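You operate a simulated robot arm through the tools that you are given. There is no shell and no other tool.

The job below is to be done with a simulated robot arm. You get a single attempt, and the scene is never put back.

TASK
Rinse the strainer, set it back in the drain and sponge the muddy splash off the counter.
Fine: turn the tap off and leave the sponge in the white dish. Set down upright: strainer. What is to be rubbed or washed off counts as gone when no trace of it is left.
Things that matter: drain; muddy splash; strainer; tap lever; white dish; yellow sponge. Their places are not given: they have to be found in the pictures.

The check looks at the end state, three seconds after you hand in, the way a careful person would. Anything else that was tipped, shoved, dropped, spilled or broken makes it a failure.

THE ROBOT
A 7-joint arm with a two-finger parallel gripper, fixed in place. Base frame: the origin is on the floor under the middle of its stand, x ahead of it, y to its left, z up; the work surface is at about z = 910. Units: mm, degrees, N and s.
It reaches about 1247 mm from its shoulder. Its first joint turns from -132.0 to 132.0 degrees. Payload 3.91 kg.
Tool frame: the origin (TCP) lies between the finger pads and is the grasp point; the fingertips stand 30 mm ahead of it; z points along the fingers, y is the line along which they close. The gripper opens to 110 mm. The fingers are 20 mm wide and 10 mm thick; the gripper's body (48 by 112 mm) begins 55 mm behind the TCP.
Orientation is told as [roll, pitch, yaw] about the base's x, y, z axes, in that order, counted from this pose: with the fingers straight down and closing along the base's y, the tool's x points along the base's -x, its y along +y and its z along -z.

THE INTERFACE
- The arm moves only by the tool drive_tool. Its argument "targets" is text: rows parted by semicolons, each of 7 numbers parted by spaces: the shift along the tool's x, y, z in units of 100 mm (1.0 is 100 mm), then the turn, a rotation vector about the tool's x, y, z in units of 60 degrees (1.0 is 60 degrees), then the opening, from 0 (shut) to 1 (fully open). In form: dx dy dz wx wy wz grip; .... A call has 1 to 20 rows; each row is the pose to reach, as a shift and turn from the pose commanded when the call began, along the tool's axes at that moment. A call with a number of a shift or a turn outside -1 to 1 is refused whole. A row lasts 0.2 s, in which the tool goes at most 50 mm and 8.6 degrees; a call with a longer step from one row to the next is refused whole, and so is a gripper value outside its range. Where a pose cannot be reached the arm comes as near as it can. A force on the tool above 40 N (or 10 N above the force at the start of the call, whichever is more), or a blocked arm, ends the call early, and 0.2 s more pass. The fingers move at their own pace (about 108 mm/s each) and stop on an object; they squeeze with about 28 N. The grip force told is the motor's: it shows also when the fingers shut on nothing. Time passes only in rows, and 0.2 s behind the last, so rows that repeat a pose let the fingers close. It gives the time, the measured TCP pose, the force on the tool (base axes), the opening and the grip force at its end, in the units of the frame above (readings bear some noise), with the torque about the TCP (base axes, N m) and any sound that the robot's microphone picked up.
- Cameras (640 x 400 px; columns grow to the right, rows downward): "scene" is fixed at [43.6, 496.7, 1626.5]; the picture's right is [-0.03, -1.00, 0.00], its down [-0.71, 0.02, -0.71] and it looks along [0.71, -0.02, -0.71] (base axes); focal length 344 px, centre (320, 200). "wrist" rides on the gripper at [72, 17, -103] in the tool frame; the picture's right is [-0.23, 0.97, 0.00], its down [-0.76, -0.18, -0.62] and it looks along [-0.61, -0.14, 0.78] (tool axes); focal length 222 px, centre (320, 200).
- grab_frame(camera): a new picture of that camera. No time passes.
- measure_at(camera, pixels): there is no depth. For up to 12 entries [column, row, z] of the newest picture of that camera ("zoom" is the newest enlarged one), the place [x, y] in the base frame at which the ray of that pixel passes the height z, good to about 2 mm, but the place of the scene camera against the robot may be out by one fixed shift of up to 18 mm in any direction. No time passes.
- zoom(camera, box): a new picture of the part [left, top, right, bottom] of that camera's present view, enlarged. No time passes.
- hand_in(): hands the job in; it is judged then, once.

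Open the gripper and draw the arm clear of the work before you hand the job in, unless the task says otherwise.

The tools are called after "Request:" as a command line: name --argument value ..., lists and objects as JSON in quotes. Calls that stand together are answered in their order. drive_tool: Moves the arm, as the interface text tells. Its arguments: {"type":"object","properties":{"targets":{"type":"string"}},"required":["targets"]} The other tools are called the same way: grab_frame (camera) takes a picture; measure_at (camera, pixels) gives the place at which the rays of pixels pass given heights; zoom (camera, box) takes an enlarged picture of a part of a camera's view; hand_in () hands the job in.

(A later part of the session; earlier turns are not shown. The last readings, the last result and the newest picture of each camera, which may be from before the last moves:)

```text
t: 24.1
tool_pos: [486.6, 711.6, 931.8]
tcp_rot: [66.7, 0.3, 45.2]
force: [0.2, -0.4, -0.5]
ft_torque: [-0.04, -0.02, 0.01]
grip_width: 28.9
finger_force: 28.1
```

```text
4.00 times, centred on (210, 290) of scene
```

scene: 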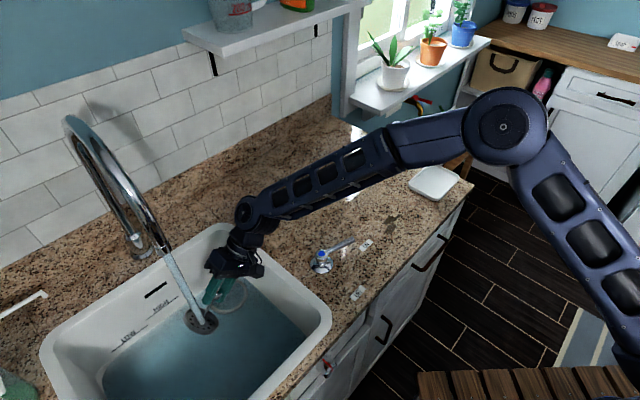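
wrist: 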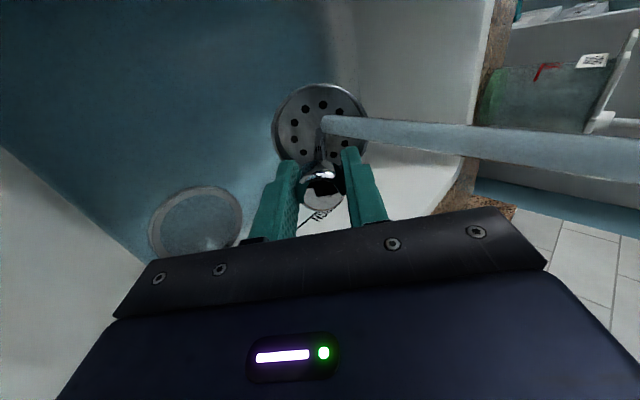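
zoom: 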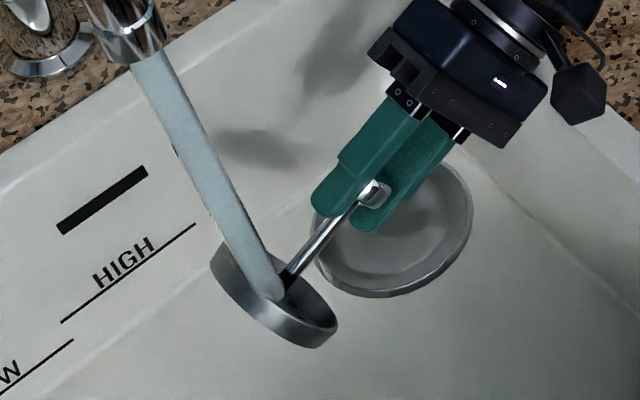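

The strainer looks clean inside and out and has not shifted in the grip. I take it out of the stream, back upright and over the drain.

Request:
drive_tool --targets "-0.1 0 0 0.12 0 0 0; -0.2 0 0 0.24 0 0 0; -0.3 0 0 0.36 0 0 0; -0.4 0 0 0.48 0 0 0; -0.5 0 0 0.6 0 0 0"

Request:
drive_tool --targets "-0.09 -0.09 0.015 0.1 0 0 0; -0.18 -0.18 0.03 0.2 0 0 0; -0.28 -0.27 0.05 0.3 0 0 0; -0.37 -0.36 0.065 0.4 0 0 0; -0.46 -0.455 0.08 0.51 0 0 0; -0.46 -0.455 0.08 0.51 0 0 0"

Request:
grab_frame --camera "wrist"

Request:
zoom --camera "scene" --box '[40, 120, 340, 400]'

```text
t: 25.3
tool_pos: [522.9, 747.1, 933.1]
tcp_rot: [30.5, 0.3, 45.0]
force: [0.8, 0.0, -0.6]
ft_torque: [0.0, 0.05, 0.01]
grip_width: 28.8
finger_force: 27.7
```

```text
t: 26.7
tool_pos: [579.0, 755.0, 901.1]
tcp_rot: [0.1, 0.3, 45.2]
force: [-0.2, 0.2, -0.8]
ft_torque: [0.01, 0.0, 0.02]
grip_width: 28.9
finger_force: 27.6
```

```text
taken
```

wrist: 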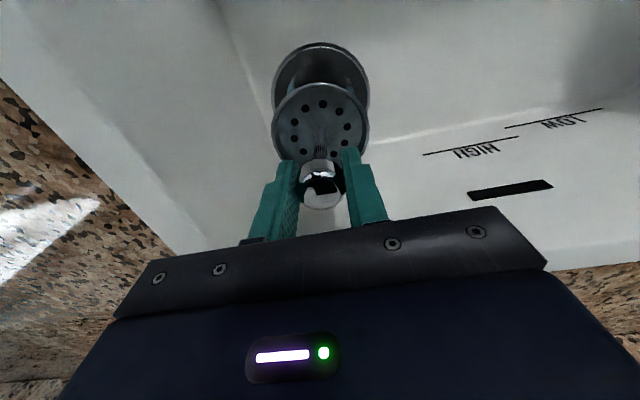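

```text
1.43 times, centred on (190, 260) of scene
```

zoom: 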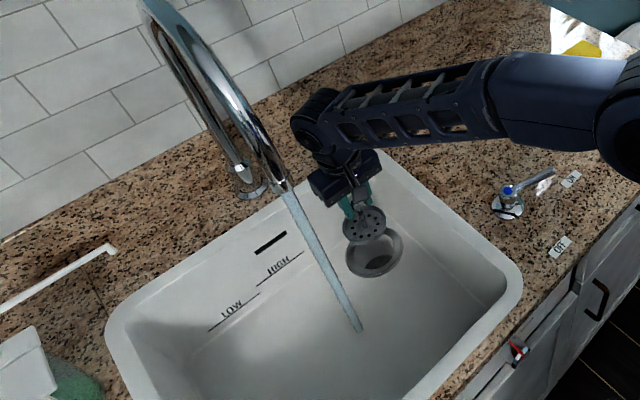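

The pose matches the lifted one and the empty drain shows beneath. I zoom on the drain to see its seat before lowering.

Request:
zoom --camera "wrist" --box '[250, 30, 390, 170]'

Request:
zoom --camera "scene" --box '[190, 250, 270, 320]'

```text
2.86 times, centred on (320, 100) of wrist
```

zoom: 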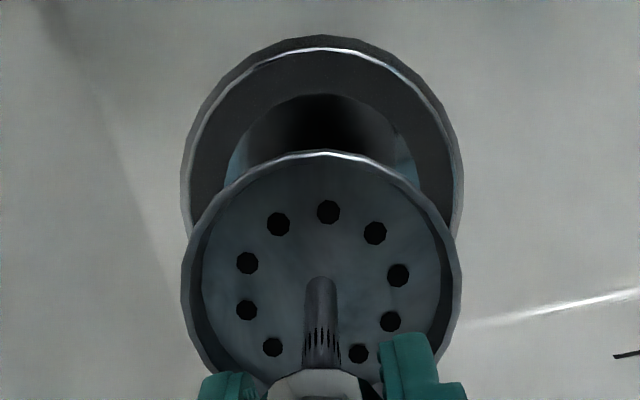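

```text
5.71 times, centred on (230, 285) of scene
```

zoom: 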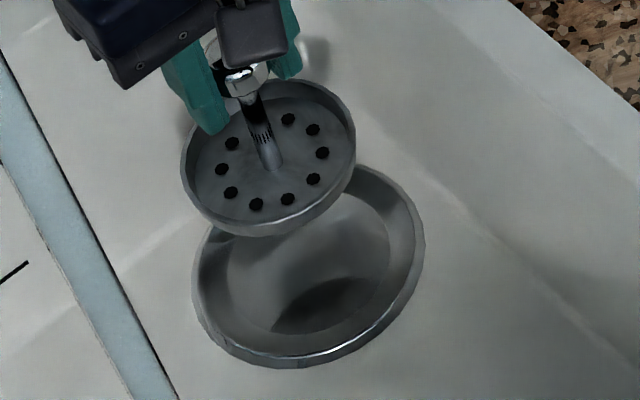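

The drain seat is centred under the cup (both centred at zoom column 322). I lower it along the same line as I lifted it, slowing near the seat.

Request:
drive_tool --targets "0 0 0.2 0 0 0 0; 0 0 0.4 0 0 0 0; 0 0 0.6 0 0 0 0; 0 0 0.75 0 0 0 0; 0 0 0.84 0 0 0 0; 0 0 0.88 0 0 0 0; 0 0 0.9 0 0 0 0; 0 0 0.9 0 0 0 0"

Request:
zoom --camera "wrist" --box '[200, 40, 440, 240]'

Request:
zoom --camera "scene" --box '[190, 250, 270, 320]'

```text
t: 28.5
tool_pos: [578.5, 754.3, 813.0]
tcp_rot: [0.1, 0.3, 45.2]
force: [0.0, -1.1, 7.2]
ft_torque: [-0.04, -0.18, -0.03]
grip_width: 28.7
finger_force: 27.6
```

```text
2.00 times, centred on (320, 140) of wrist
```

zoom: 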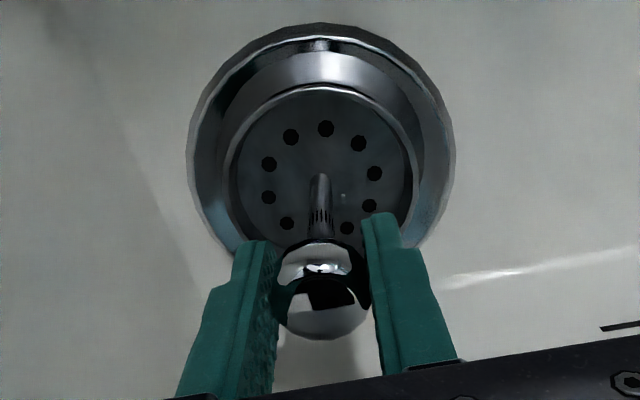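

```text
5.71 times, centred on (230, 285) of scene
```

zoom: 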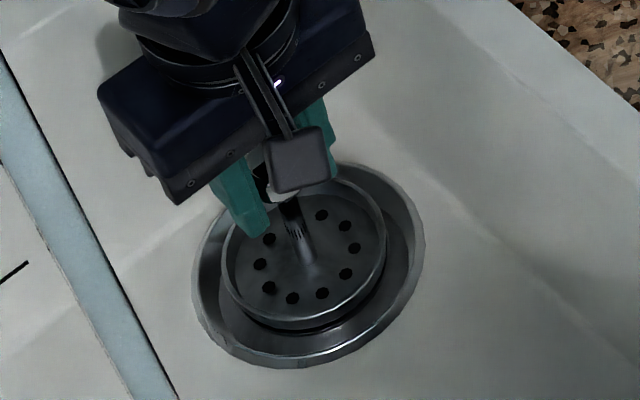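

The strainer is seated (7 N upward contact, same height as when first gripped). I open the fingers, rise and check that it stands upright.

Request:
drive_tool --targets "0 0 0 0 0 0 0.4; 0 0 0 0 0 0 0.6; 0 0 -0.15 0 0 0 0.6; 0 0 -0.4 0 0 0 0.6; 0 0 -0.7 0 0 0 0.6; 0 0 -1.0 0 0 0 0.6"

Request:
zoom --camera "wrist" --box '[240, 30, 400, 150]'

Request:
zoom --camera "scene" --box '[190, 250, 270, 320]'

```text
t: 29.9
tool_pos: [578.4, 755.0, 912.6]
tcp_rot: [0.1, 0.4, 45.2]
force: [-0.8, -0.3, -0.3]
ft_torque: [-0.03, 0.01, 0.01]
grip_width: 66.2
finger_force: 0.0
```

```text
3.33 times, centred on (320, 90) of wrist
```

zoom: 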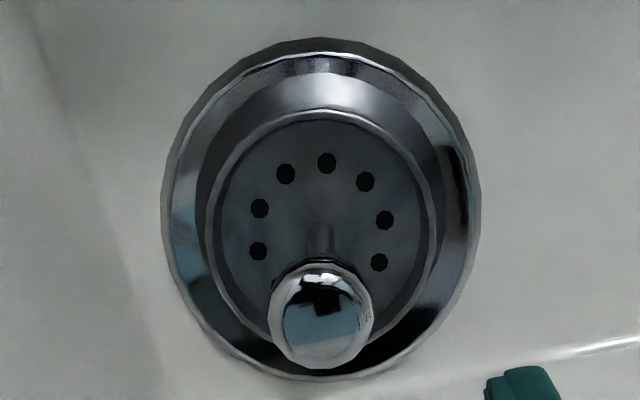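

```text
5.71 times, centred on (230, 285) of scene
```

zoom: 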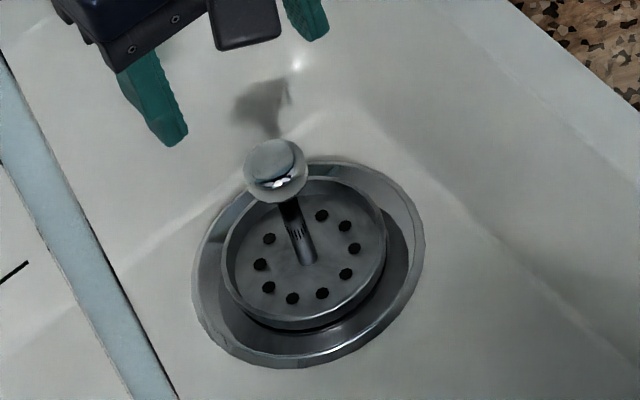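

The strainer stands upright and clean in the drain. Next the tap: I rise out of the sink, turn the gripper back to 0° yaw, close it, and head to the lever's +x side.

Request:
drive_tool --targets "0 0 -0.3 0 0 0 0.6; 0 0 -0.6 0 0 0 0.6; 0.1 -0.1 -0.85 0 0 0 0.5; 0.3 -0.35 -1.0 0 0 0 0.3; 0.5 -0.6 -1.0 0 0 0 0.1"

Request:
drive_tool --targets "0.12 -0.15 0 0 0 0.13 0; 0.25 -0.3 0 0 0 0.26 0; 0.38 -0.45 0 0 0 0.39 0; 0.5 -0.6 0 0 0 0.52 0; 0.63 -0.75 0 0 0 0.65 0; 0.75 -0.9 0 0 0 0.753 0"

Request:
grab_frame --camera "wrist"

Request:
grab_frame --camera "scene"

```text
t: 31.1
tool_pos: [583.6, 677.8, 1011.6]
tcp_rot: [0.1, 0.3, 45.2]
force: [0.9, -0.3, -0.4]
ft_torque: [0.0, -0.02, -0.02]
grip_width: 11.1
finger_force: 0.0
```

```text
t: 32.5
tool_pos: [596.6, 562.0, 1014.6]
tcp_rot: [-0.2, 0.3, -0.1]
force: [0.0, 0.0, -0.7]
ft_torque: [0.02, -0.01, -0.02]
grip_width: 0.0
finger_force: 27.5
```

```text
taken
```

wrist: 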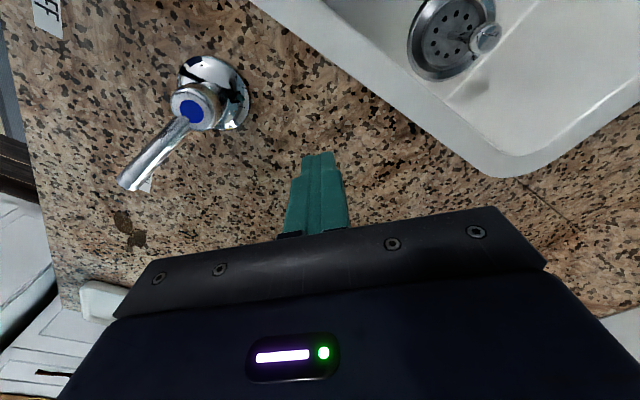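

```text
taken
```

scene: 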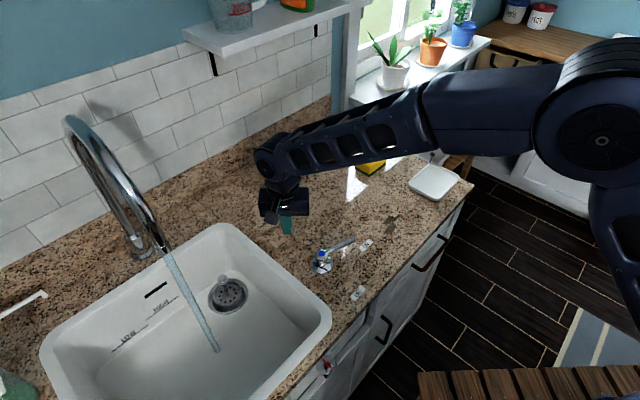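

The wrist view shows the lever knob at (192,110) and its tip at (130,183), pointing to ON. I measure both before choosing the descent point.

Request:
measure_at --camera "wrist" --pixels '[[191, 111, 955], [214, 92, 912], [130, 183, 940], [130, 183, 930], [160, 150, 940]]'

```text
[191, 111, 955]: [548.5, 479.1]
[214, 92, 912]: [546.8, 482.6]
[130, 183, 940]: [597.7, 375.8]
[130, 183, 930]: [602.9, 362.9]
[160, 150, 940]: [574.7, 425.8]
```

The lever tip height works out near z 958, with the bar at about -64°. I go to (609, 456), then lower the closed fingers beside the bar on its +x side.

Request:
drive_tool --targets "-0.03 -0.3 0 0 0 0 0; -0.06 -0.6 0 0 0 0 0; -0.1 -0.85 0 0 0 0 0; -0.125 -1.0 0 0 0 0 0"

Request:
drive_tool --targets "0 -0.05 0.15 0 0 0 0; 0 -0.05 0.35 0 0 0 0; 0 -0.05 0.55 0 0 0 0; 0 -0.05 0.635 0 0 0 0"

Request:
grab_frame --camera "wrist"

Request:
zoom --camera "scene" --box '[260, 180, 420, 310]'

```text
t: 33.5
tool_pos: [610.7, 460.7, 1013.9]
tcp_rot: [-0.2, 0.3, 0.0]
force: [-0.4, -0.2, -0.7]
ft_torque: [-0.03, -0.05, -0.01]
grip_width: 0.0
finger_force: 27.8
```

```text
t: 34.5
tool_pos: [608.7, 456.3, 951.6]
tcp_rot: [-0.2, 0.1, 0.0]
force: [0.3, -0.1, -0.2]
ft_torque: [-0.04, 0.0, 0.01]
grip_width: 0.0
finger_force: 27.7
```

```text
taken
```

wrist: 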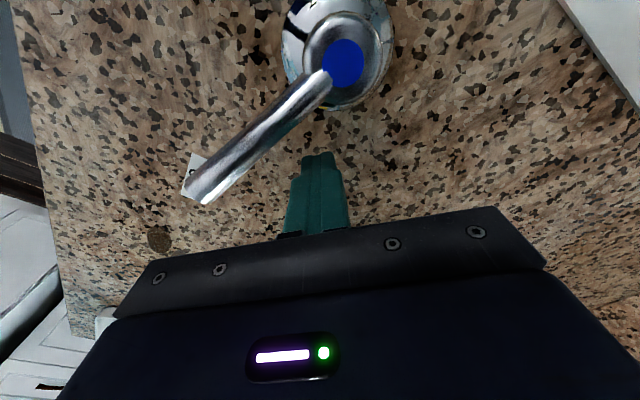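

```text
3.08 times, centred on (340, 245) of scene
```

zoom: 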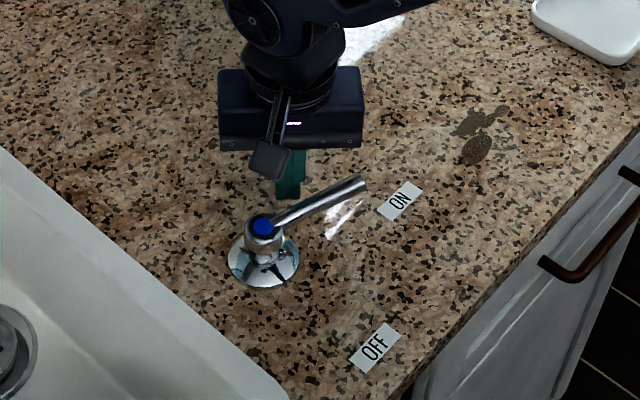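

The fingers are on the +x side of the bar, clear of it. I sweep the arc back toward OFF until the lever meets its stop.

Request:
drive_tool --targets "0.056 -0.098 0 0 0 0 0; 0.127 -0.187 0 0 0 0 0; 0.213 -0.261 0 0 0 0 0; 0.31 -0.319 0 0 0 0 0; 0.416 -0.36 0 0 0 0 0; 0.527 -0.381 0 0 0 0 0; 0.64 -0.383 0 0 0 0 0; 0.752 -0.366 0 0 0 0 0; 0.838 -0.338 0 0 0 0 0; 0.89 -0.314 0 0 0 0 0; 0.92 -0.298 0 0 0 0 0"

Request:
grab_frame --camera "scene"

Request:
grab_frame --camera "wrist"

Request:
zoom --camera "scene" --box '[260, 180, 420, 310]'

```text
t: 36.7
tool_pos: [527.9, 420.9, 949.1]
tcp_rot: [-0.3, 0.0, -0.5]
force: [6.9, -6.2, -1.5]
ft_torque: [0.03, 0.0, -0.06]
grip_width: 0.1
finger_force: 28.0
stopped in row 10: the force on the tool passed its limit at 48 N (the readings are from after the stop); the commanded pose is now the measured one
```

```text
taken
```

scene: 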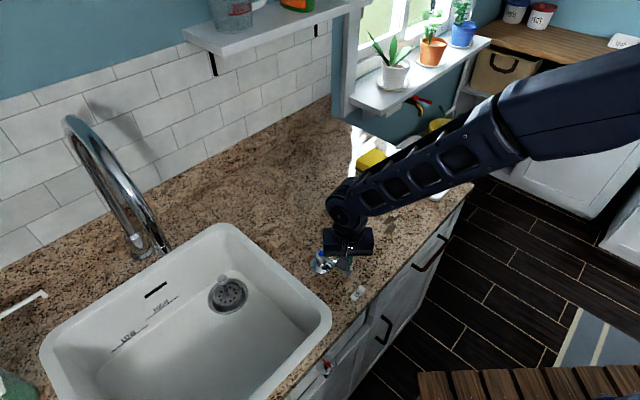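

```text
taken
```

wrist: 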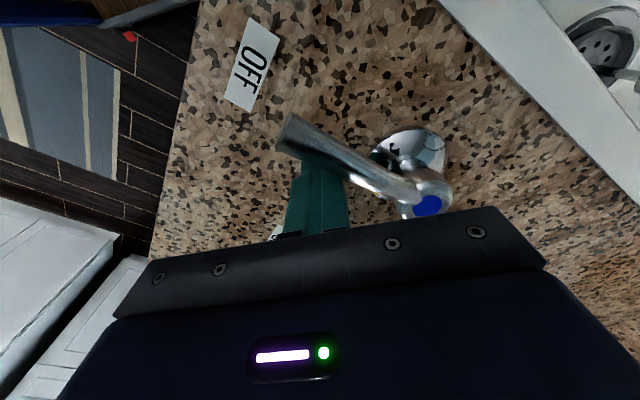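

```text
3.08 times, centred on (340, 245) of scene
```

zoom: 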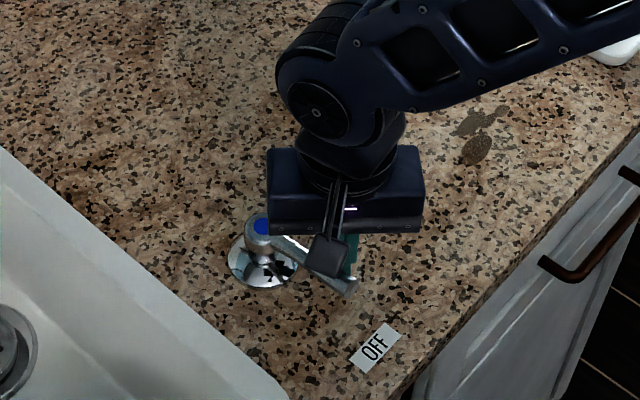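

The water has stopped and the lever points to OFF again. I back off the lever, rise, and head toward the sponge past the splash.

Request:
drive_tool --targets "-0.06 -0.06 0 0 0 0 0; -0.12 -0.11 0 0 0 0 0; -0.14 -0.12 -0.3 0 0 0 0; -0.2 -0.12 -0.65 0 0 0 0.2; -0.5 -0.2 -0.95 0 0 0 0.4; -0.9 -0.3 -1.0 0 0 0 0.6"

Request:
drive_tool --targets "-0.35 -0.1 -0.1 0 0 0 0.8; -0.7 -0.2 -0.2 0 0 0 0.9; -1.0 -0.3 -0.3 0 0 0 0.9"

Request:
grab_frame --camera "wrist"

Request:
grab_frame --camera "scene"

```text
t: 38.1
tool_pos: [613.9, 390.5, 1051.9]
tcp_rot: [-0.3, 0.1, -0.4]
force: [0.8, -0.5, 0.2]
ft_torque: [-0.02, -0.01, -0.01]
grip_width: 66.0
finger_force: 0.0
```

```text
t: 38.9
tool_pos: [715.3, 362.4, 1082.4]
tcp_rot: [-0.3, 0.0, -0.4]
force: [-0.3, 0.3, -1.0]
ft_torque: [0.02, -0.02, -0.02]
grip_width: 99.0
finger_force: 0.1
```

```text
taken
```

wrist: 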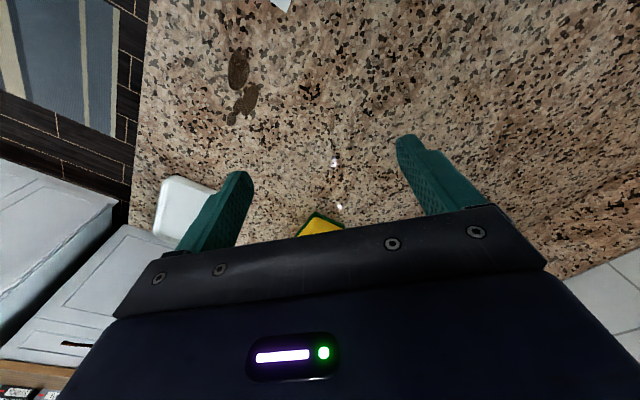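

```text
taken
```

scene: 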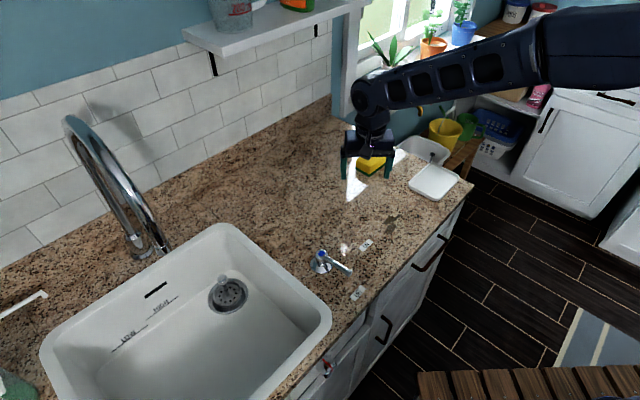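

The splash shows at wrist (240,70)–(243,105) and the sponge's corner at (320,225). I zoom and measure the splash outline while it is well in view.

Request:
zoom --camera "wrist" --box '[200, 30, 300, 140]'

Request:
measure_at --camera "wrist" --pixels '[[240, 47, 910], [228, 70, 910], [250, 70, 910], [238, 90, 910], [257, 88, 910], [247, 105, 910], [231, 120, 910], [236, 115, 910], [160, 235, 920], [205, 185, 920]]'

Request:
zoom --camera "scene" --box '[350, 140, 480, 240]'

```text
3.64 times, centred on (250, 85) of wrist
```

zoom: 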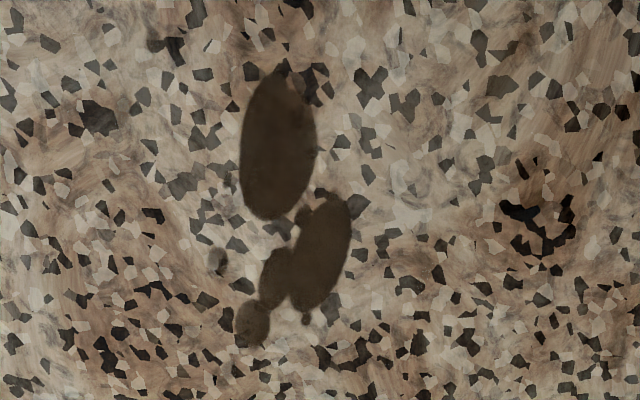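

```text
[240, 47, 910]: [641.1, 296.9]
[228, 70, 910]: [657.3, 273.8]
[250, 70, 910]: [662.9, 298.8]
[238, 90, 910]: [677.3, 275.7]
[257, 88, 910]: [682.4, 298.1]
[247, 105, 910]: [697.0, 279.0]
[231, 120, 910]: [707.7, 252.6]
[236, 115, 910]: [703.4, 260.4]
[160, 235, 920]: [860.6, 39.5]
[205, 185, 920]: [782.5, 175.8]
```

```text
4.00 times, centred on (415, 190) of scene
```

zoom: 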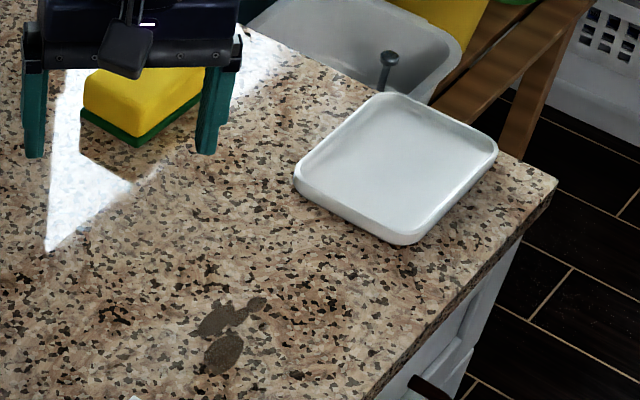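

The splash spans about x 640–715, y 247–303 on the counter. I go on to a point above the sponge near (906, 308) for a direct view.

Request:
drive_tool --targets "-0.3 -0.09 0 0 0 0 1; -0.65 -0.18 0 0 0 0 1; -0.95 -0.27 0 0 0 0 1"

Request:
drive_tool --targets "-0.3 -0.09 0 0 0 0 1; -0.65 -0.18 0 0 0 0 1; -0.95 -0.27 0 0 0 0 1"

Request:
grab_frame --camera "wrist"

Request:
zoom --camera "wrist" --box '[200, 20, 440, 200]'

```text
t: 39.7
tool_pos: [809.6, 334.4, 1082.1]
tcp_rot: [-0.2, 0.0, -0.4]
force: [0.3, 0.1, 0.9]
ft_torque: [-0.01, -0.01, -0.01]
grip_width: 109.9
finger_force: 0.1
```

```text
t: 40.5
tool_pos: [907.2, 302.8, 1082.6]
tcp_rot: [-0.1, 0.1, -0.4]
force: [-0.1, 0.5, 0.9]
ft_torque: [0.0, 0.0, 0.0]
grip_width: 110.1
finger_force: 0.1
```

```text
taken
```

wrist: 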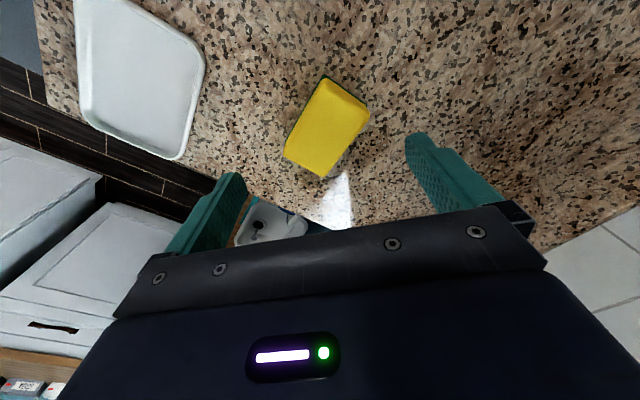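

```text
2.22 times, centred on (320, 110) of wrist
```

zoom: 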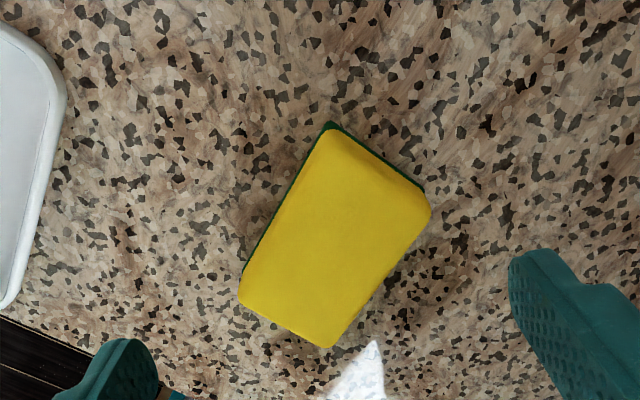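

The sponge's top corners are at wrist (325,80), (369,115), (325,175), (284,150). I measure them at plausible heights, with the dish's corners too.

Request:
measure_at --camera "wrist" --pixels '[[325, 80, 945], [369, 115, 945], [325, 175, 945], [284, 150, 945], [323, 76, 912], [366, 103, 912], [284, 143, 912]]'

Request:
measure_at --camera "wrist" --pixels '[[78, 5, 925], [140, 3, 925], [204, 65, 925], [178, 158, 925], [85, 118, 925], [140, 80, 915]]'

```text
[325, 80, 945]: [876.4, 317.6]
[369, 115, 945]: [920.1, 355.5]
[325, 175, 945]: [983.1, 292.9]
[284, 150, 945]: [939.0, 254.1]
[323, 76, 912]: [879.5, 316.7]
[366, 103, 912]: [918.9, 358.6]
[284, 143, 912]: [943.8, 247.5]
```

```text
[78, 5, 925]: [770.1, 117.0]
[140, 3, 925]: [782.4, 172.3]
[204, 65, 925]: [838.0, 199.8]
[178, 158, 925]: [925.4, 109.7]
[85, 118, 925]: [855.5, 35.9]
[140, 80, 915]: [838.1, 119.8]
```

The sponge is about 90×58 mm, centred near (931, 304), long side along the counter; top near z 943. I turn the gripper to -45° yaw over it so the fingers close across its short side, and come down partway.

Request:
drive_tool --targets "-0.04 0 0.1 0 0 0.12 1; -0.08 0 0.2 0 0 0.25 1; -0.12 0 0.3 0 0 0.37 1; -0.16 0.01 0.4 0 0 0.5 1; -0.2 0.01 0.5 0 0 0.62 1; -0.235 0.01 0.6 0 0 0.74 1"

Request:
grab_frame --camera "wrist"

Request:
zoom --camera "scene" --box '[320, 120, 480, 240]'

```text
t: 41.9
tool_pos: [930.4, 305.3, 1021.8]
tcp_rot: [-0.1, -0.2, -44.9]
force: [-0.4, -0.1, 1.3]
ft_torque: [-0.02, 0.02, 0.0]
grip_width: 109.9
finger_force: 0.0
```

```text
taken
```

wrist: 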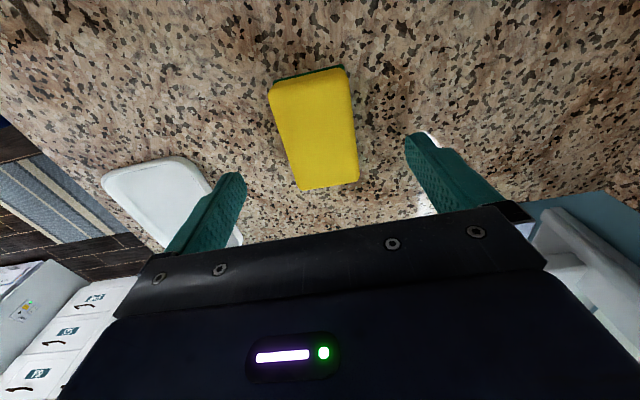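

```text
3.33 times, centred on (400, 180) of scene
```

zoom: 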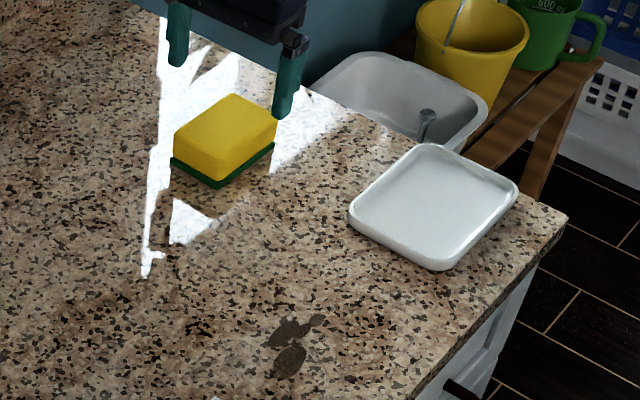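

The sponge sits centred between the open fingers. I measure its corners again to check the yaw before descending.

Request:
measure_at --camera "wrist" --pixels '[[270, 84, 943], [346, 69, 943], [358, 182, 943], [303, 190, 943], [272, 79, 912], [342, 66, 912]]'

Request:
zoom --camera "wrist" --box '[220, 40, 440, 210]'

```text
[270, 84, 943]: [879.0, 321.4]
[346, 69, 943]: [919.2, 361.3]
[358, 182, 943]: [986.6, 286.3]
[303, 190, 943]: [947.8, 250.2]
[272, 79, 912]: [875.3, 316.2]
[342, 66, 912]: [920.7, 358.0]
```

```text
2.35 times, centred on (330, 125) of wrist
```

zoom: 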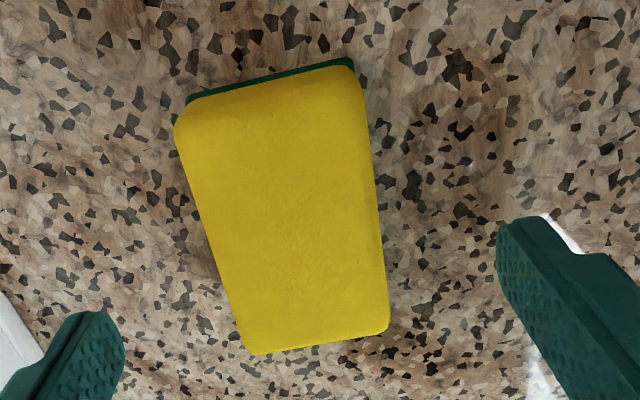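

The sponge is aligned with the gripper and centred at (933, 305). I descend so the tips are about 10 mm above the counter, then close on it.

Request:
drive_tool --targets "-0.02 0.02 0.2 0 0 0 1; -0.02 0.02 0.45 0 0 0 1; -0.02 0.02 0.65 0 0 0 1; -0.02 0.02 0.71 0 0 0 1; -0.02 0.02 0.71 0 0 0 0.6; -0.02 0.02 0.71 0 0 0 0.3; -0.02 0.02 0.71 0 0 0 0.2; -0.02 0.02 0.71 0 0 0 0.2"

Request:
grab_frame --camera "wrist"

Request:
zoom --camera "scene" --box '[320, 120, 480, 240]'

```text
t: 43.7
tool_pos: [933.3, 306.2, 948.6]
tcp_rot: [0.0, 0.0, -44.8]
force: [-0.3, 0.2, -0.3]
ft_torque: [0.01, 0.01, 0.01]
grip_width: 61.1
finger_force: 27.7
```

```text
taken
```

wrist: 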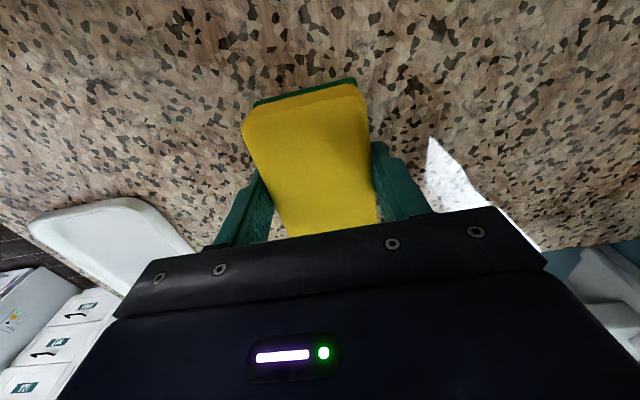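

```text
3.33 times, centred on (400, 180) of scene
```

zoom: 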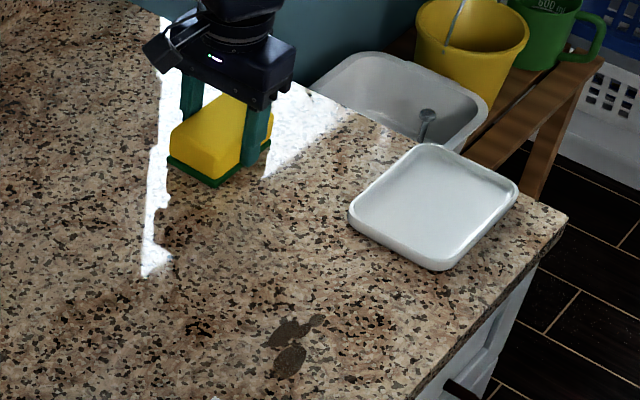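

The sponge is held (61 mm, 28 N). I lift it 40 mm and carry it over to the splash near (679, 276).

Request:
drive_tool --targets "0 0 -0.15 0 0 0 0.2; 0.05 -0.07 -0.35 0 0 0 0.2; 0.2 -0.27 -0.4 0 0 0 0.2; 0.35 -0.46 -0.4 0 0 0 0.2; 0.5 -0.65 -0.4 0 0 0 0.2"

Request:
drive_tool --targets "0.15 -0.2 0 0 0 0 0.2; 0.35 -0.45 0 0 0 0 0.2; 0.55 -0.7 0 0 0 0 0.2"

Request:
drive_tool --targets "0.15 -0.2 0 0 0 0 0.2; 0.35 -0.4 0 0 0 0 0.2; 0.5 -0.52 0 0 0 0 0.2; 0.53 -0.56 0 0 0 0 0.2"

Request:
grab_frame --camera "wrist"

Request:
grab_frame --camera "scene"

```text
t: 44.9
tool_pos: [850.5, 296.0, 990.1]
tcp_rot: [-0.1, -0.2, -44.9]
force: [0.4, 0.8, -1.0]
ft_torque: [0.0, 0.03, 0.01]
grip_width: 61.2
finger_force: 28.3
```

```text
t: 45.7
tool_pos: [762.0, 286.7, 990.9]
tcp_rot: [-0.2, -0.1, -44.7]
force: [0.5, -0.6, -0.9]
ft_torque: [-0.04, 0.02, -0.03]
grip_width: 61.0
finger_force: 28.0
```

```text
t: 46.7
tool_pos: [686.0, 284.2, 991.2]
tcp_rot: [-0.1, -0.1, -44.8]
force: [0.5, -0.1, 0.1]
ft_torque: [0.01, 0.01, -0.03]
grip_width: 61.2
finger_force: 27.4
```

```text
taken
```

wrist: 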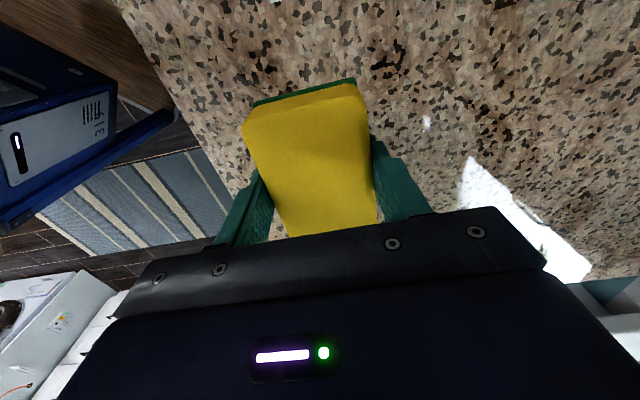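

```text
taken
```

scene: 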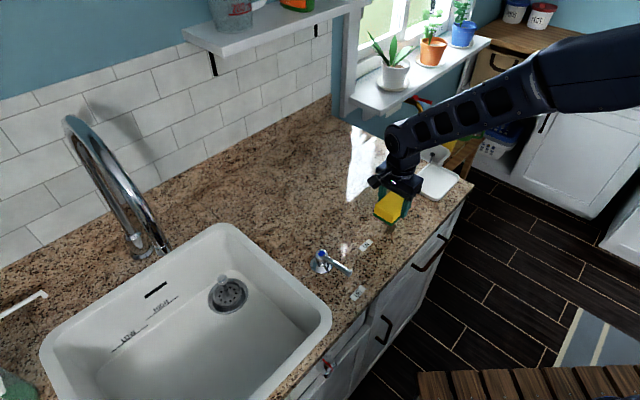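

The sponge hangs over the splash at (686, 284). I lower it about 42 mm to touch the counter and read the force.

Request:
drive_tool --targets "0 0 0.2 0 0 0 0.2; 0 0 0.35 0 0 0 0.2; 0 0 0.4 0 0 0 0.2; 0 0 0.42 0 0 0 0.2"

```text
t: 47.7
tool_pos: [685.8, 283.2, 948.8]
tcp_rot: [-0.1, -0.2, -44.8]
force: [-3.5, 0.7, 26.9]
ft_torque: [-0.03, 0.19, 0.03]
grip_width: 61.2
finger_force: 27.9
```

Contact gives 27 N. I ease by about 1 mm and rub over the whole splash in several strokes.

Request:
drive_tool --targets "0 0 -0.01 0 0 0 0.2; 0.15 0 -0.01 0 0 0 0.2; 0.3 0 -0.01 0 0 0 0.2; 0.3 -0.15 -0.01 0 0 0 0.2; 0.15 -0.15 -0.01 0 0 0 0.2; 0 -0.15 -0.01 0 0 0 0.2; -0.15 -0.15 -0.01 0 0 0 0.2; -0.3 -0.15 -0.01 0 0 0 0.2; -0.3 -0.3 -0.01 0 0 0 0.2; -0.15 -0.3 -0.01 0 0 0 0.2; 0 -0.3 -0.01 0 0 0 0.2; 0.15 -0.3 -0.01 0 0 0 0.2; 0.3 -0.3 -0.01 0 0 0 0.2; 0.15 -0.15 -0.01 0 0 0 0.2; 0 0 -0.01 0 0 0 0.2; -0.15 0.15 -0.01 0 0 0 0.2; -0.3 0.15 -0.01 0 0 0 0.2; -0.15 0.15 -0.01 0 0 0 0.2; 0 0.15 -0.01 0 0 0 0.2"

Request:
grab_frame --camera "wrist"

Request:
zoom --camera "scene" --box '[340, 170, 460, 270]'

```text
t: 50.1
tool_pos: [665.5, 259.7, 948.6]
tcp_rot: [0.0, -0.2, -44.9]
force: [-2.3, 0.0, 7.6]
ft_torque: [0.19, 0.2, 0.0]
grip_width: 61.2
finger_force: 28.2
stopped in row 12: the force on the tool passed its limit at 40 N (the readings are from after the stop); the commanded pose is now the measured one
```

```text
taken
```

wrist: 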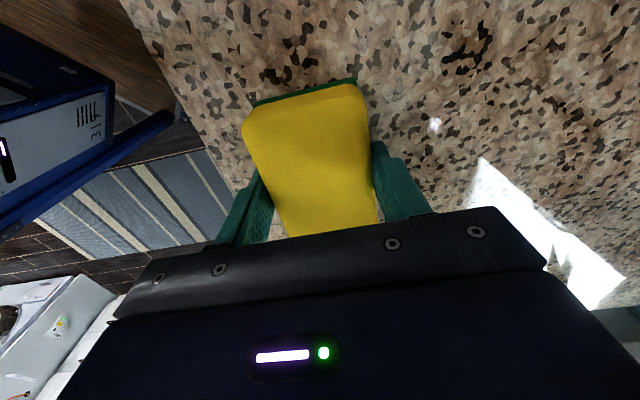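

```text
4.00 times, centred on (400, 220) of scene
```

zoom: 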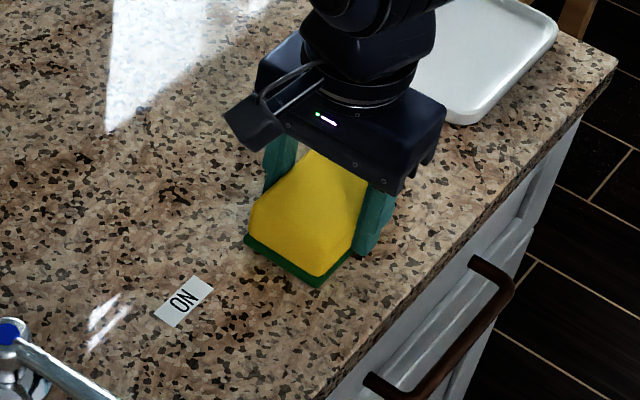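

The rub stopped at 40 N near its twelfth row; the force is now 7.6 N. I carry on with the strokes from here, covering the splash back toward the +b side.

Request:
drive_tool --targets "0.15 0 0 0 0 0 0.2; 0.3 0 0 0 0 0 0.2; 0.3 0.15 0 0 0 0 0.2; 0.15 0.15 0 0 0 0 0.2; 0 0.15 0 0 0 0 0.2; -0.15 0.15 0 0 0 0 0.2; -0.3 0.15 0 0 0 0 0.2; -0.3 0.3 0 0 0 0 0.2; -0.15 0.3 0 0 0 0 0.2; 0 0.3 0 0 0 0 0.2; 0.15 0.3 0 0 0 0 0.2; 0.3 0.3 0 0 0 0 0.2; 0.3 0.45 0 0 0 0 0.2; 0.15 0.45 0 0 0 0 0.2; 0 0.45 0 0 0 0 0.2; -0.15 0.45 0 0 0 0 0.2; -0.3 0.45 0 0 0 0 0.2; -0.3 0.6 0 0 0 0 0.2"

Request:
zoom --camera "scene" --box '[340, 170, 460, 270]'

```text
t: 51.9
tool_pos: [705.6, 254.3, 948.4]
tcp_rot: [-0.1, -0.3, -45.0]
force: [-2.6, 0.6, 15.0]
ft_torque: [0.07, 0.0, -0.08]
grip_width: 61.0
finger_force: 28.2
stopped in row 8: the force on the tool passed its limit at 42 N (the readings are from after the stop); the commanded pose is now the measured one
```

```text
4.00 times, centred on (400, 220) of scene
```

zoom: 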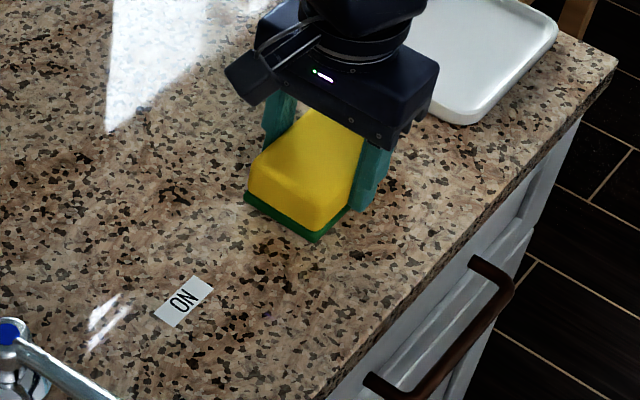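

The visible counter around the sponge looks clean so far. I raise slightly and rub along the rest of the area toward the left, then lift to inspect.

Request:
drive_tool --targets "0.0 0.1 -0.008 0 0 0 0.2; 0.12 0.1 -0.008 0 0 0 0.2; 0.24 0.1 -0.008 0 0 0 0.2; 0.36 0.1 -0.008 0 0 0 0.2; 0.48 0.1 -0.008 0 0 0 0.2; 0.6 0.1 -0.008 0 0 0 0.2; 0.7 0.05 -0.008 0 0 0 0.2; 0.7 -0.08 -0.008 0 0 0 0.2; 0.58 -0.08 -0.008 0 0 0 0.2; 0.46 -0.08 -0.008 0 0 0 0.2; 0.34 -0.08 -0.008 0 0 0 0.2; 0.22 -0.08 -0.008 0 0 0 0.2; 0.1 -0.08 -0.008 0 0 0 0.2; 0 -0.08 -0.008 0 0 0 0.2"

Request:
zoom --camera "scene" --box '[340, 170, 460, 270]'

```text
t: 54.9
tool_pos: [698.9, 247.6, 949.1]
tcp_rot: [-0.2, -0.3, -45.1]
force: [-2.1, 1.9, 7.4]
ft_torque: [0.17, -0.15, 0.01]
grip_width: 61.3
finger_force: 27.9
```

```text
4.00 times, centred on (400, 220) of scene
```

zoom: 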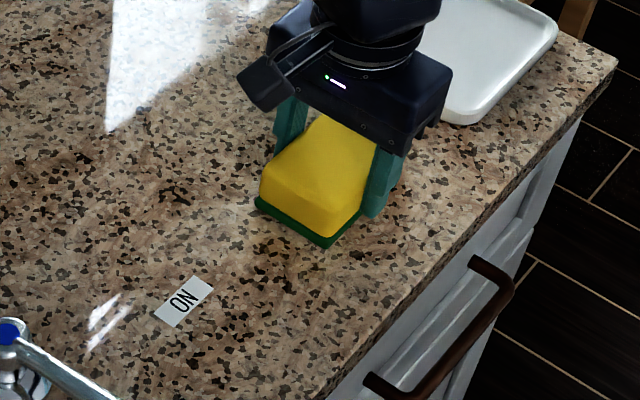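

The full area has been rubbed. I lift the sponge 60 mm and move toward the dish so the scene camera can see the cleaned spot.

Request:
drive_tool --targets "0 0 -0.2 0 0 0 0.2; 0 0 -0.45 0 0 0 0.2; -0.2 0 -0.6 0 0 0 0.2; -0.5 0.02 -0.65 0 0 0 0.2; -0.9 0.05 -0.65 0 0 0 0.2"

Request:
zoom --camera "scene" --box '[340, 190, 440, 270]'

Request:
grab_frame --camera "wrist"

Request:
grab_frame --camera "scene"

```text
t: 56.1
tool_pos: [768.7, 187.8, 1012.0]
tcp_rot: [-0.2, -0.3, -44.9]
force: [-0.8, 0.3, 0.0]
ft_torque: [-0.03, -0.04, 0.02]
grip_width: 61.0
finger_force: 27.7
```

```text
5.00 times, centred on (390, 230) of scene
```

zoom: 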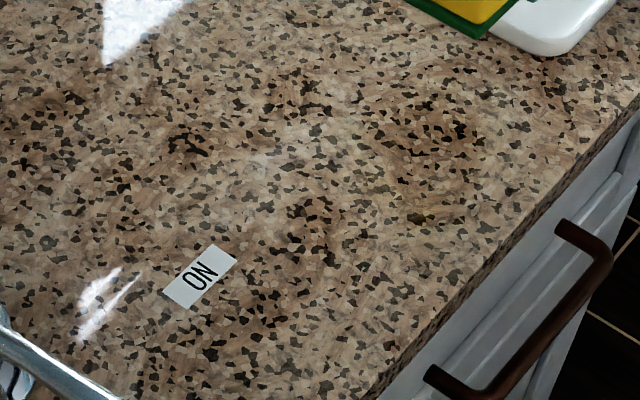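

```text
taken
```

wrist: 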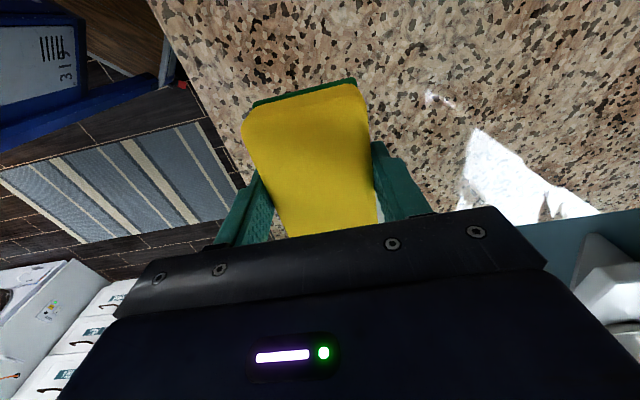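

```text
taken
```

scene: 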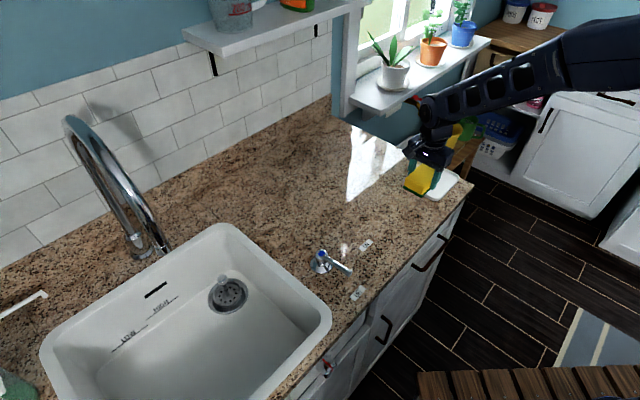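

The splash place around scene (391,222) shows only granite; one olive chip at about (410,233) deserves a closer look. I zoom both.

Request:
zoom --camera "scene" --box '[375, 205, 425, 240]'

Request:
measure_at --camera "scene" --pixels '[[410, 233, 910], [391, 222, 910], [470, 190, 910], [440, 181, 915]]'

Request:
zoom --camera "wrist" --box '[150, 0, 400, 120]'

```text
11.43 times, centred on (400, 222) of scene
```

zoom: 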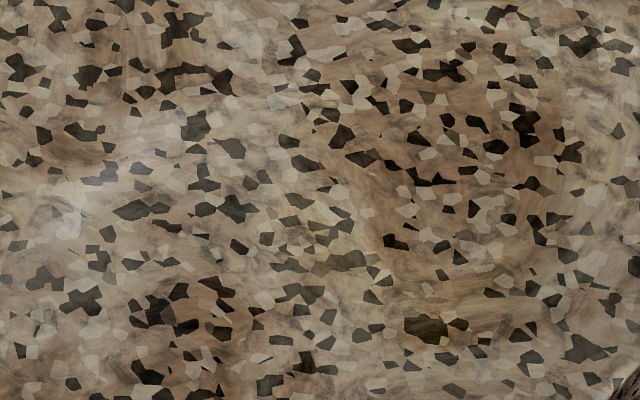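

```text
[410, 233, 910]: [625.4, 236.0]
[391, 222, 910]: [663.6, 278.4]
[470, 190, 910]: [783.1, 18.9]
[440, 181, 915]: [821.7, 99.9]
```

```text
2.56 times, centred on (275, 60) of wrist
```

zoom: 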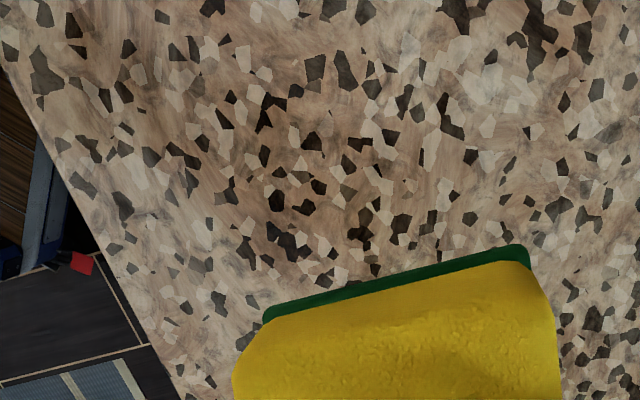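

The chip at (410,233) is angular like the granite's own. To be sure no faint trace is left, I go up and back so the wrist camera sees the wiped spot just beyond the held sponge.

Request:
drive_tool --targets "0.19 0 -0.25 0 0 0 0.2; 0.38 0 -0.5 0 0 0 0.2; 0.57 0 -0.75 0 0 0 0.2; 0.76 0 -0.98 0 0 0 0.2"

Request:
grab_frame --camera "wrist"

Request:
zoom --camera "wrist" --box '[240, 0, 420, 110]'

```text
t: 57.1
tool_pos: [713.8, 242.0, 1114.3]
tcp_rot: [-0.2, -0.3, -45.2]
force: [0.4, 0.9, 0.6]
ft_torque: [0.03, 0.02, 0.01]
grip_width: 61.1
finger_force: 28.0
```

```text
taken
```

wrist: 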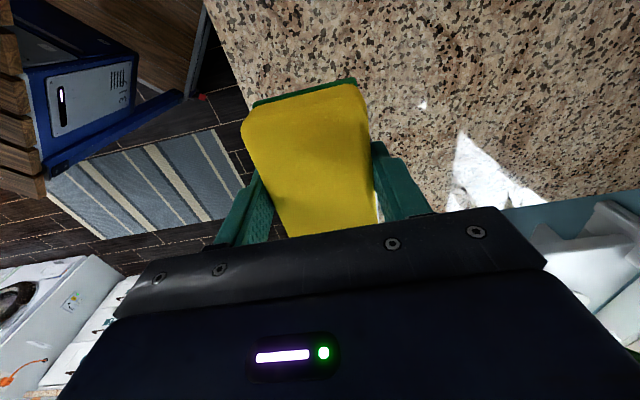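

```text
3.56 times, centred on (330, 55) of wrist
```

zoom: 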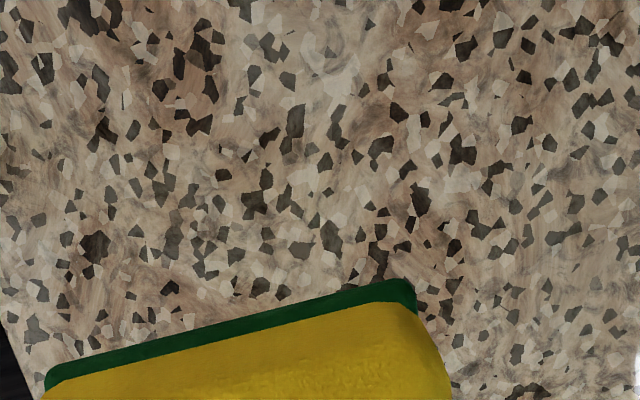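

The wiped area shows clean granite in both views. I measure the dish's outline once more from the scene camera's earlier corner pixels before carrying the sponge there.

Request:
measure_at --camera "scene" --pixels '[[409, 184, 922], [430, 163, 922], [459, 176, 922], [436, 200, 922], [434, 181, 915], [419, 172, 922], [446, 168, 922], [449, 188, 922], [421, 194, 922]]'

Request:
zoom --camera "scene" --box '[390, 140, 480, 220]'

```text
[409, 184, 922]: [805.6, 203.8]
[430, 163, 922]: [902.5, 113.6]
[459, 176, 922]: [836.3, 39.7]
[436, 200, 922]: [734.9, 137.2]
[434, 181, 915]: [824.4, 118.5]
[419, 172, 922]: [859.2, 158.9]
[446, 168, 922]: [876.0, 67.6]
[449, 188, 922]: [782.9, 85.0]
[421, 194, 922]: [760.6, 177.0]
```

```text
5.00 times, centred on (435, 180) of scene
```

zoom: 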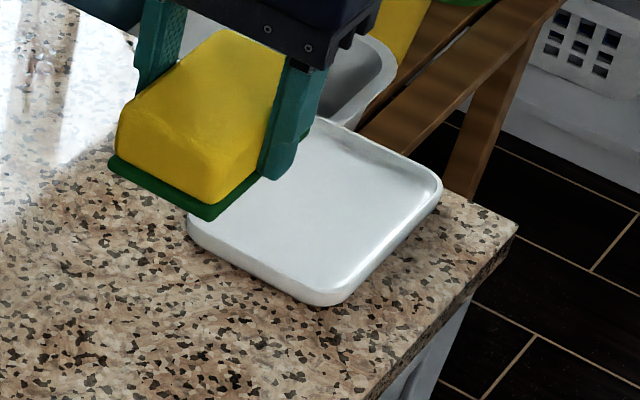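

The dish centre comes out near (839, 124), long side along the counter like the sponge. I carry the sponge above it and stop about 55 mm high to check alignment.

Request:
drive_tool --targets "-0.25 0.01 0 0 0 0 0.2; -0.5 0.02 0.1 0 0 0 0.2; -0.75 0.03 0.2 0 0 0 0.2; -0.9 0.03 0.3 0 0 0 0.2"

Request:
drive_tool --targets "-0.25 0.01 0.2 0 0 0 0.2; -0.5 0.02 0.4 0 0 0 0.2; -0.7 0.02 0.6 0 0 0 0.2; -0.82 0.02 0.75 0 0 0 0.2"

Request:
grab_frame --camera "wrist"

Request:
zoom --camera "scene" --box '[380, 120, 480, 220]'

```text
t: 58.1
tool_pos: [777.0, 181.1, 1080.8]
tcp_rot: [-0.2, -0.3, -45.0]
force: [-0.7, -0.6, 0.3]
ft_torque: [0.0, 0.0, -0.01]
grip_width: 61.2
finger_force: 27.5
```

```text
t: 59.1
tool_pos: [835.6, 122.7, 1007.5]
tcp_rot: [-0.2, -0.3, -45.2]
force: [-0.3, 0.2, -1.2]
ft_torque: [-0.02, -0.06, 0.03]
grip_width: 61.1
finger_force: 28.2
```

```text
taken
```

wrist: 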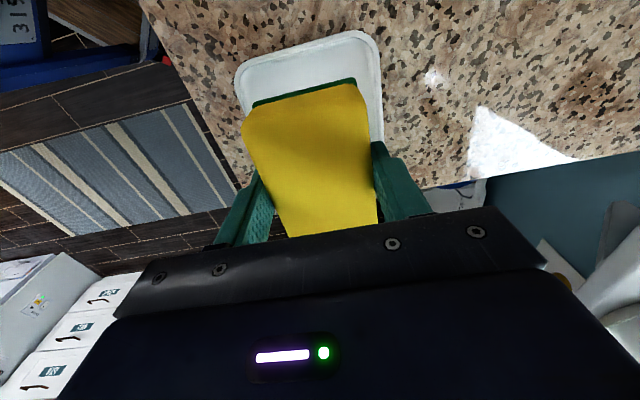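

```text
4.00 times, centred on (430, 170) of scene
```

zoom: 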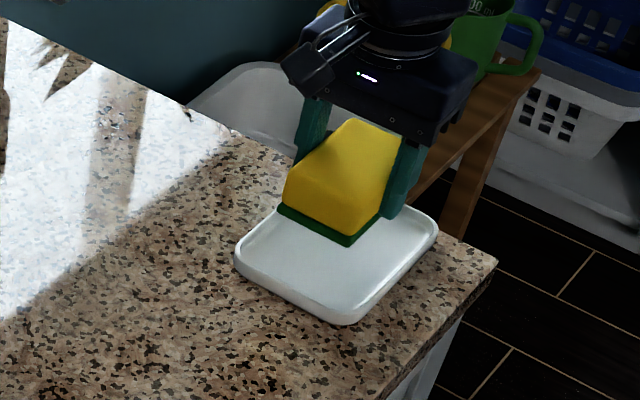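

The dish's near edges show around the sponge at wrist (238,70), (365,33) and (382,130). I measure those rim points to centre the sponge.

Request:
measure_at --camera "wrist" --pixels '[[235, 85, 922], [380, 70, 922], [383, 125, 922], [300, 45, 922], [270, 54, 922], [340, 34, 922], [243, 110, 922]]'

Request:
zoom --camera "wrist" --box '[220, 20, 410, 150]'

```text
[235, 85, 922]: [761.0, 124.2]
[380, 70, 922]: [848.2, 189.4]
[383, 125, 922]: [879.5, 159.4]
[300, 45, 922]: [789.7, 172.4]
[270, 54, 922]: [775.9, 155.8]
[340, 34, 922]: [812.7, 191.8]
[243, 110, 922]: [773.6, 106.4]
```

```text
3.08 times, centred on (315, 85) of wrist
```

zoom: 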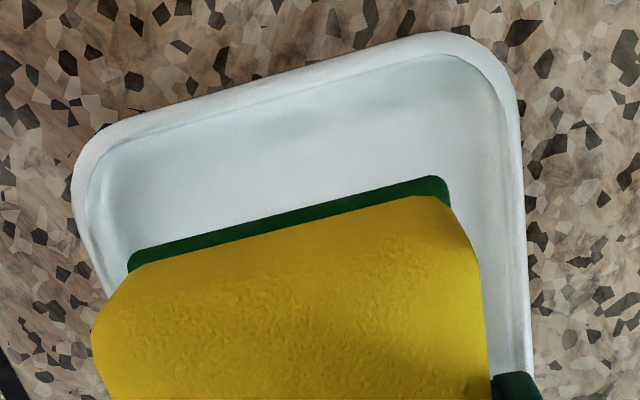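

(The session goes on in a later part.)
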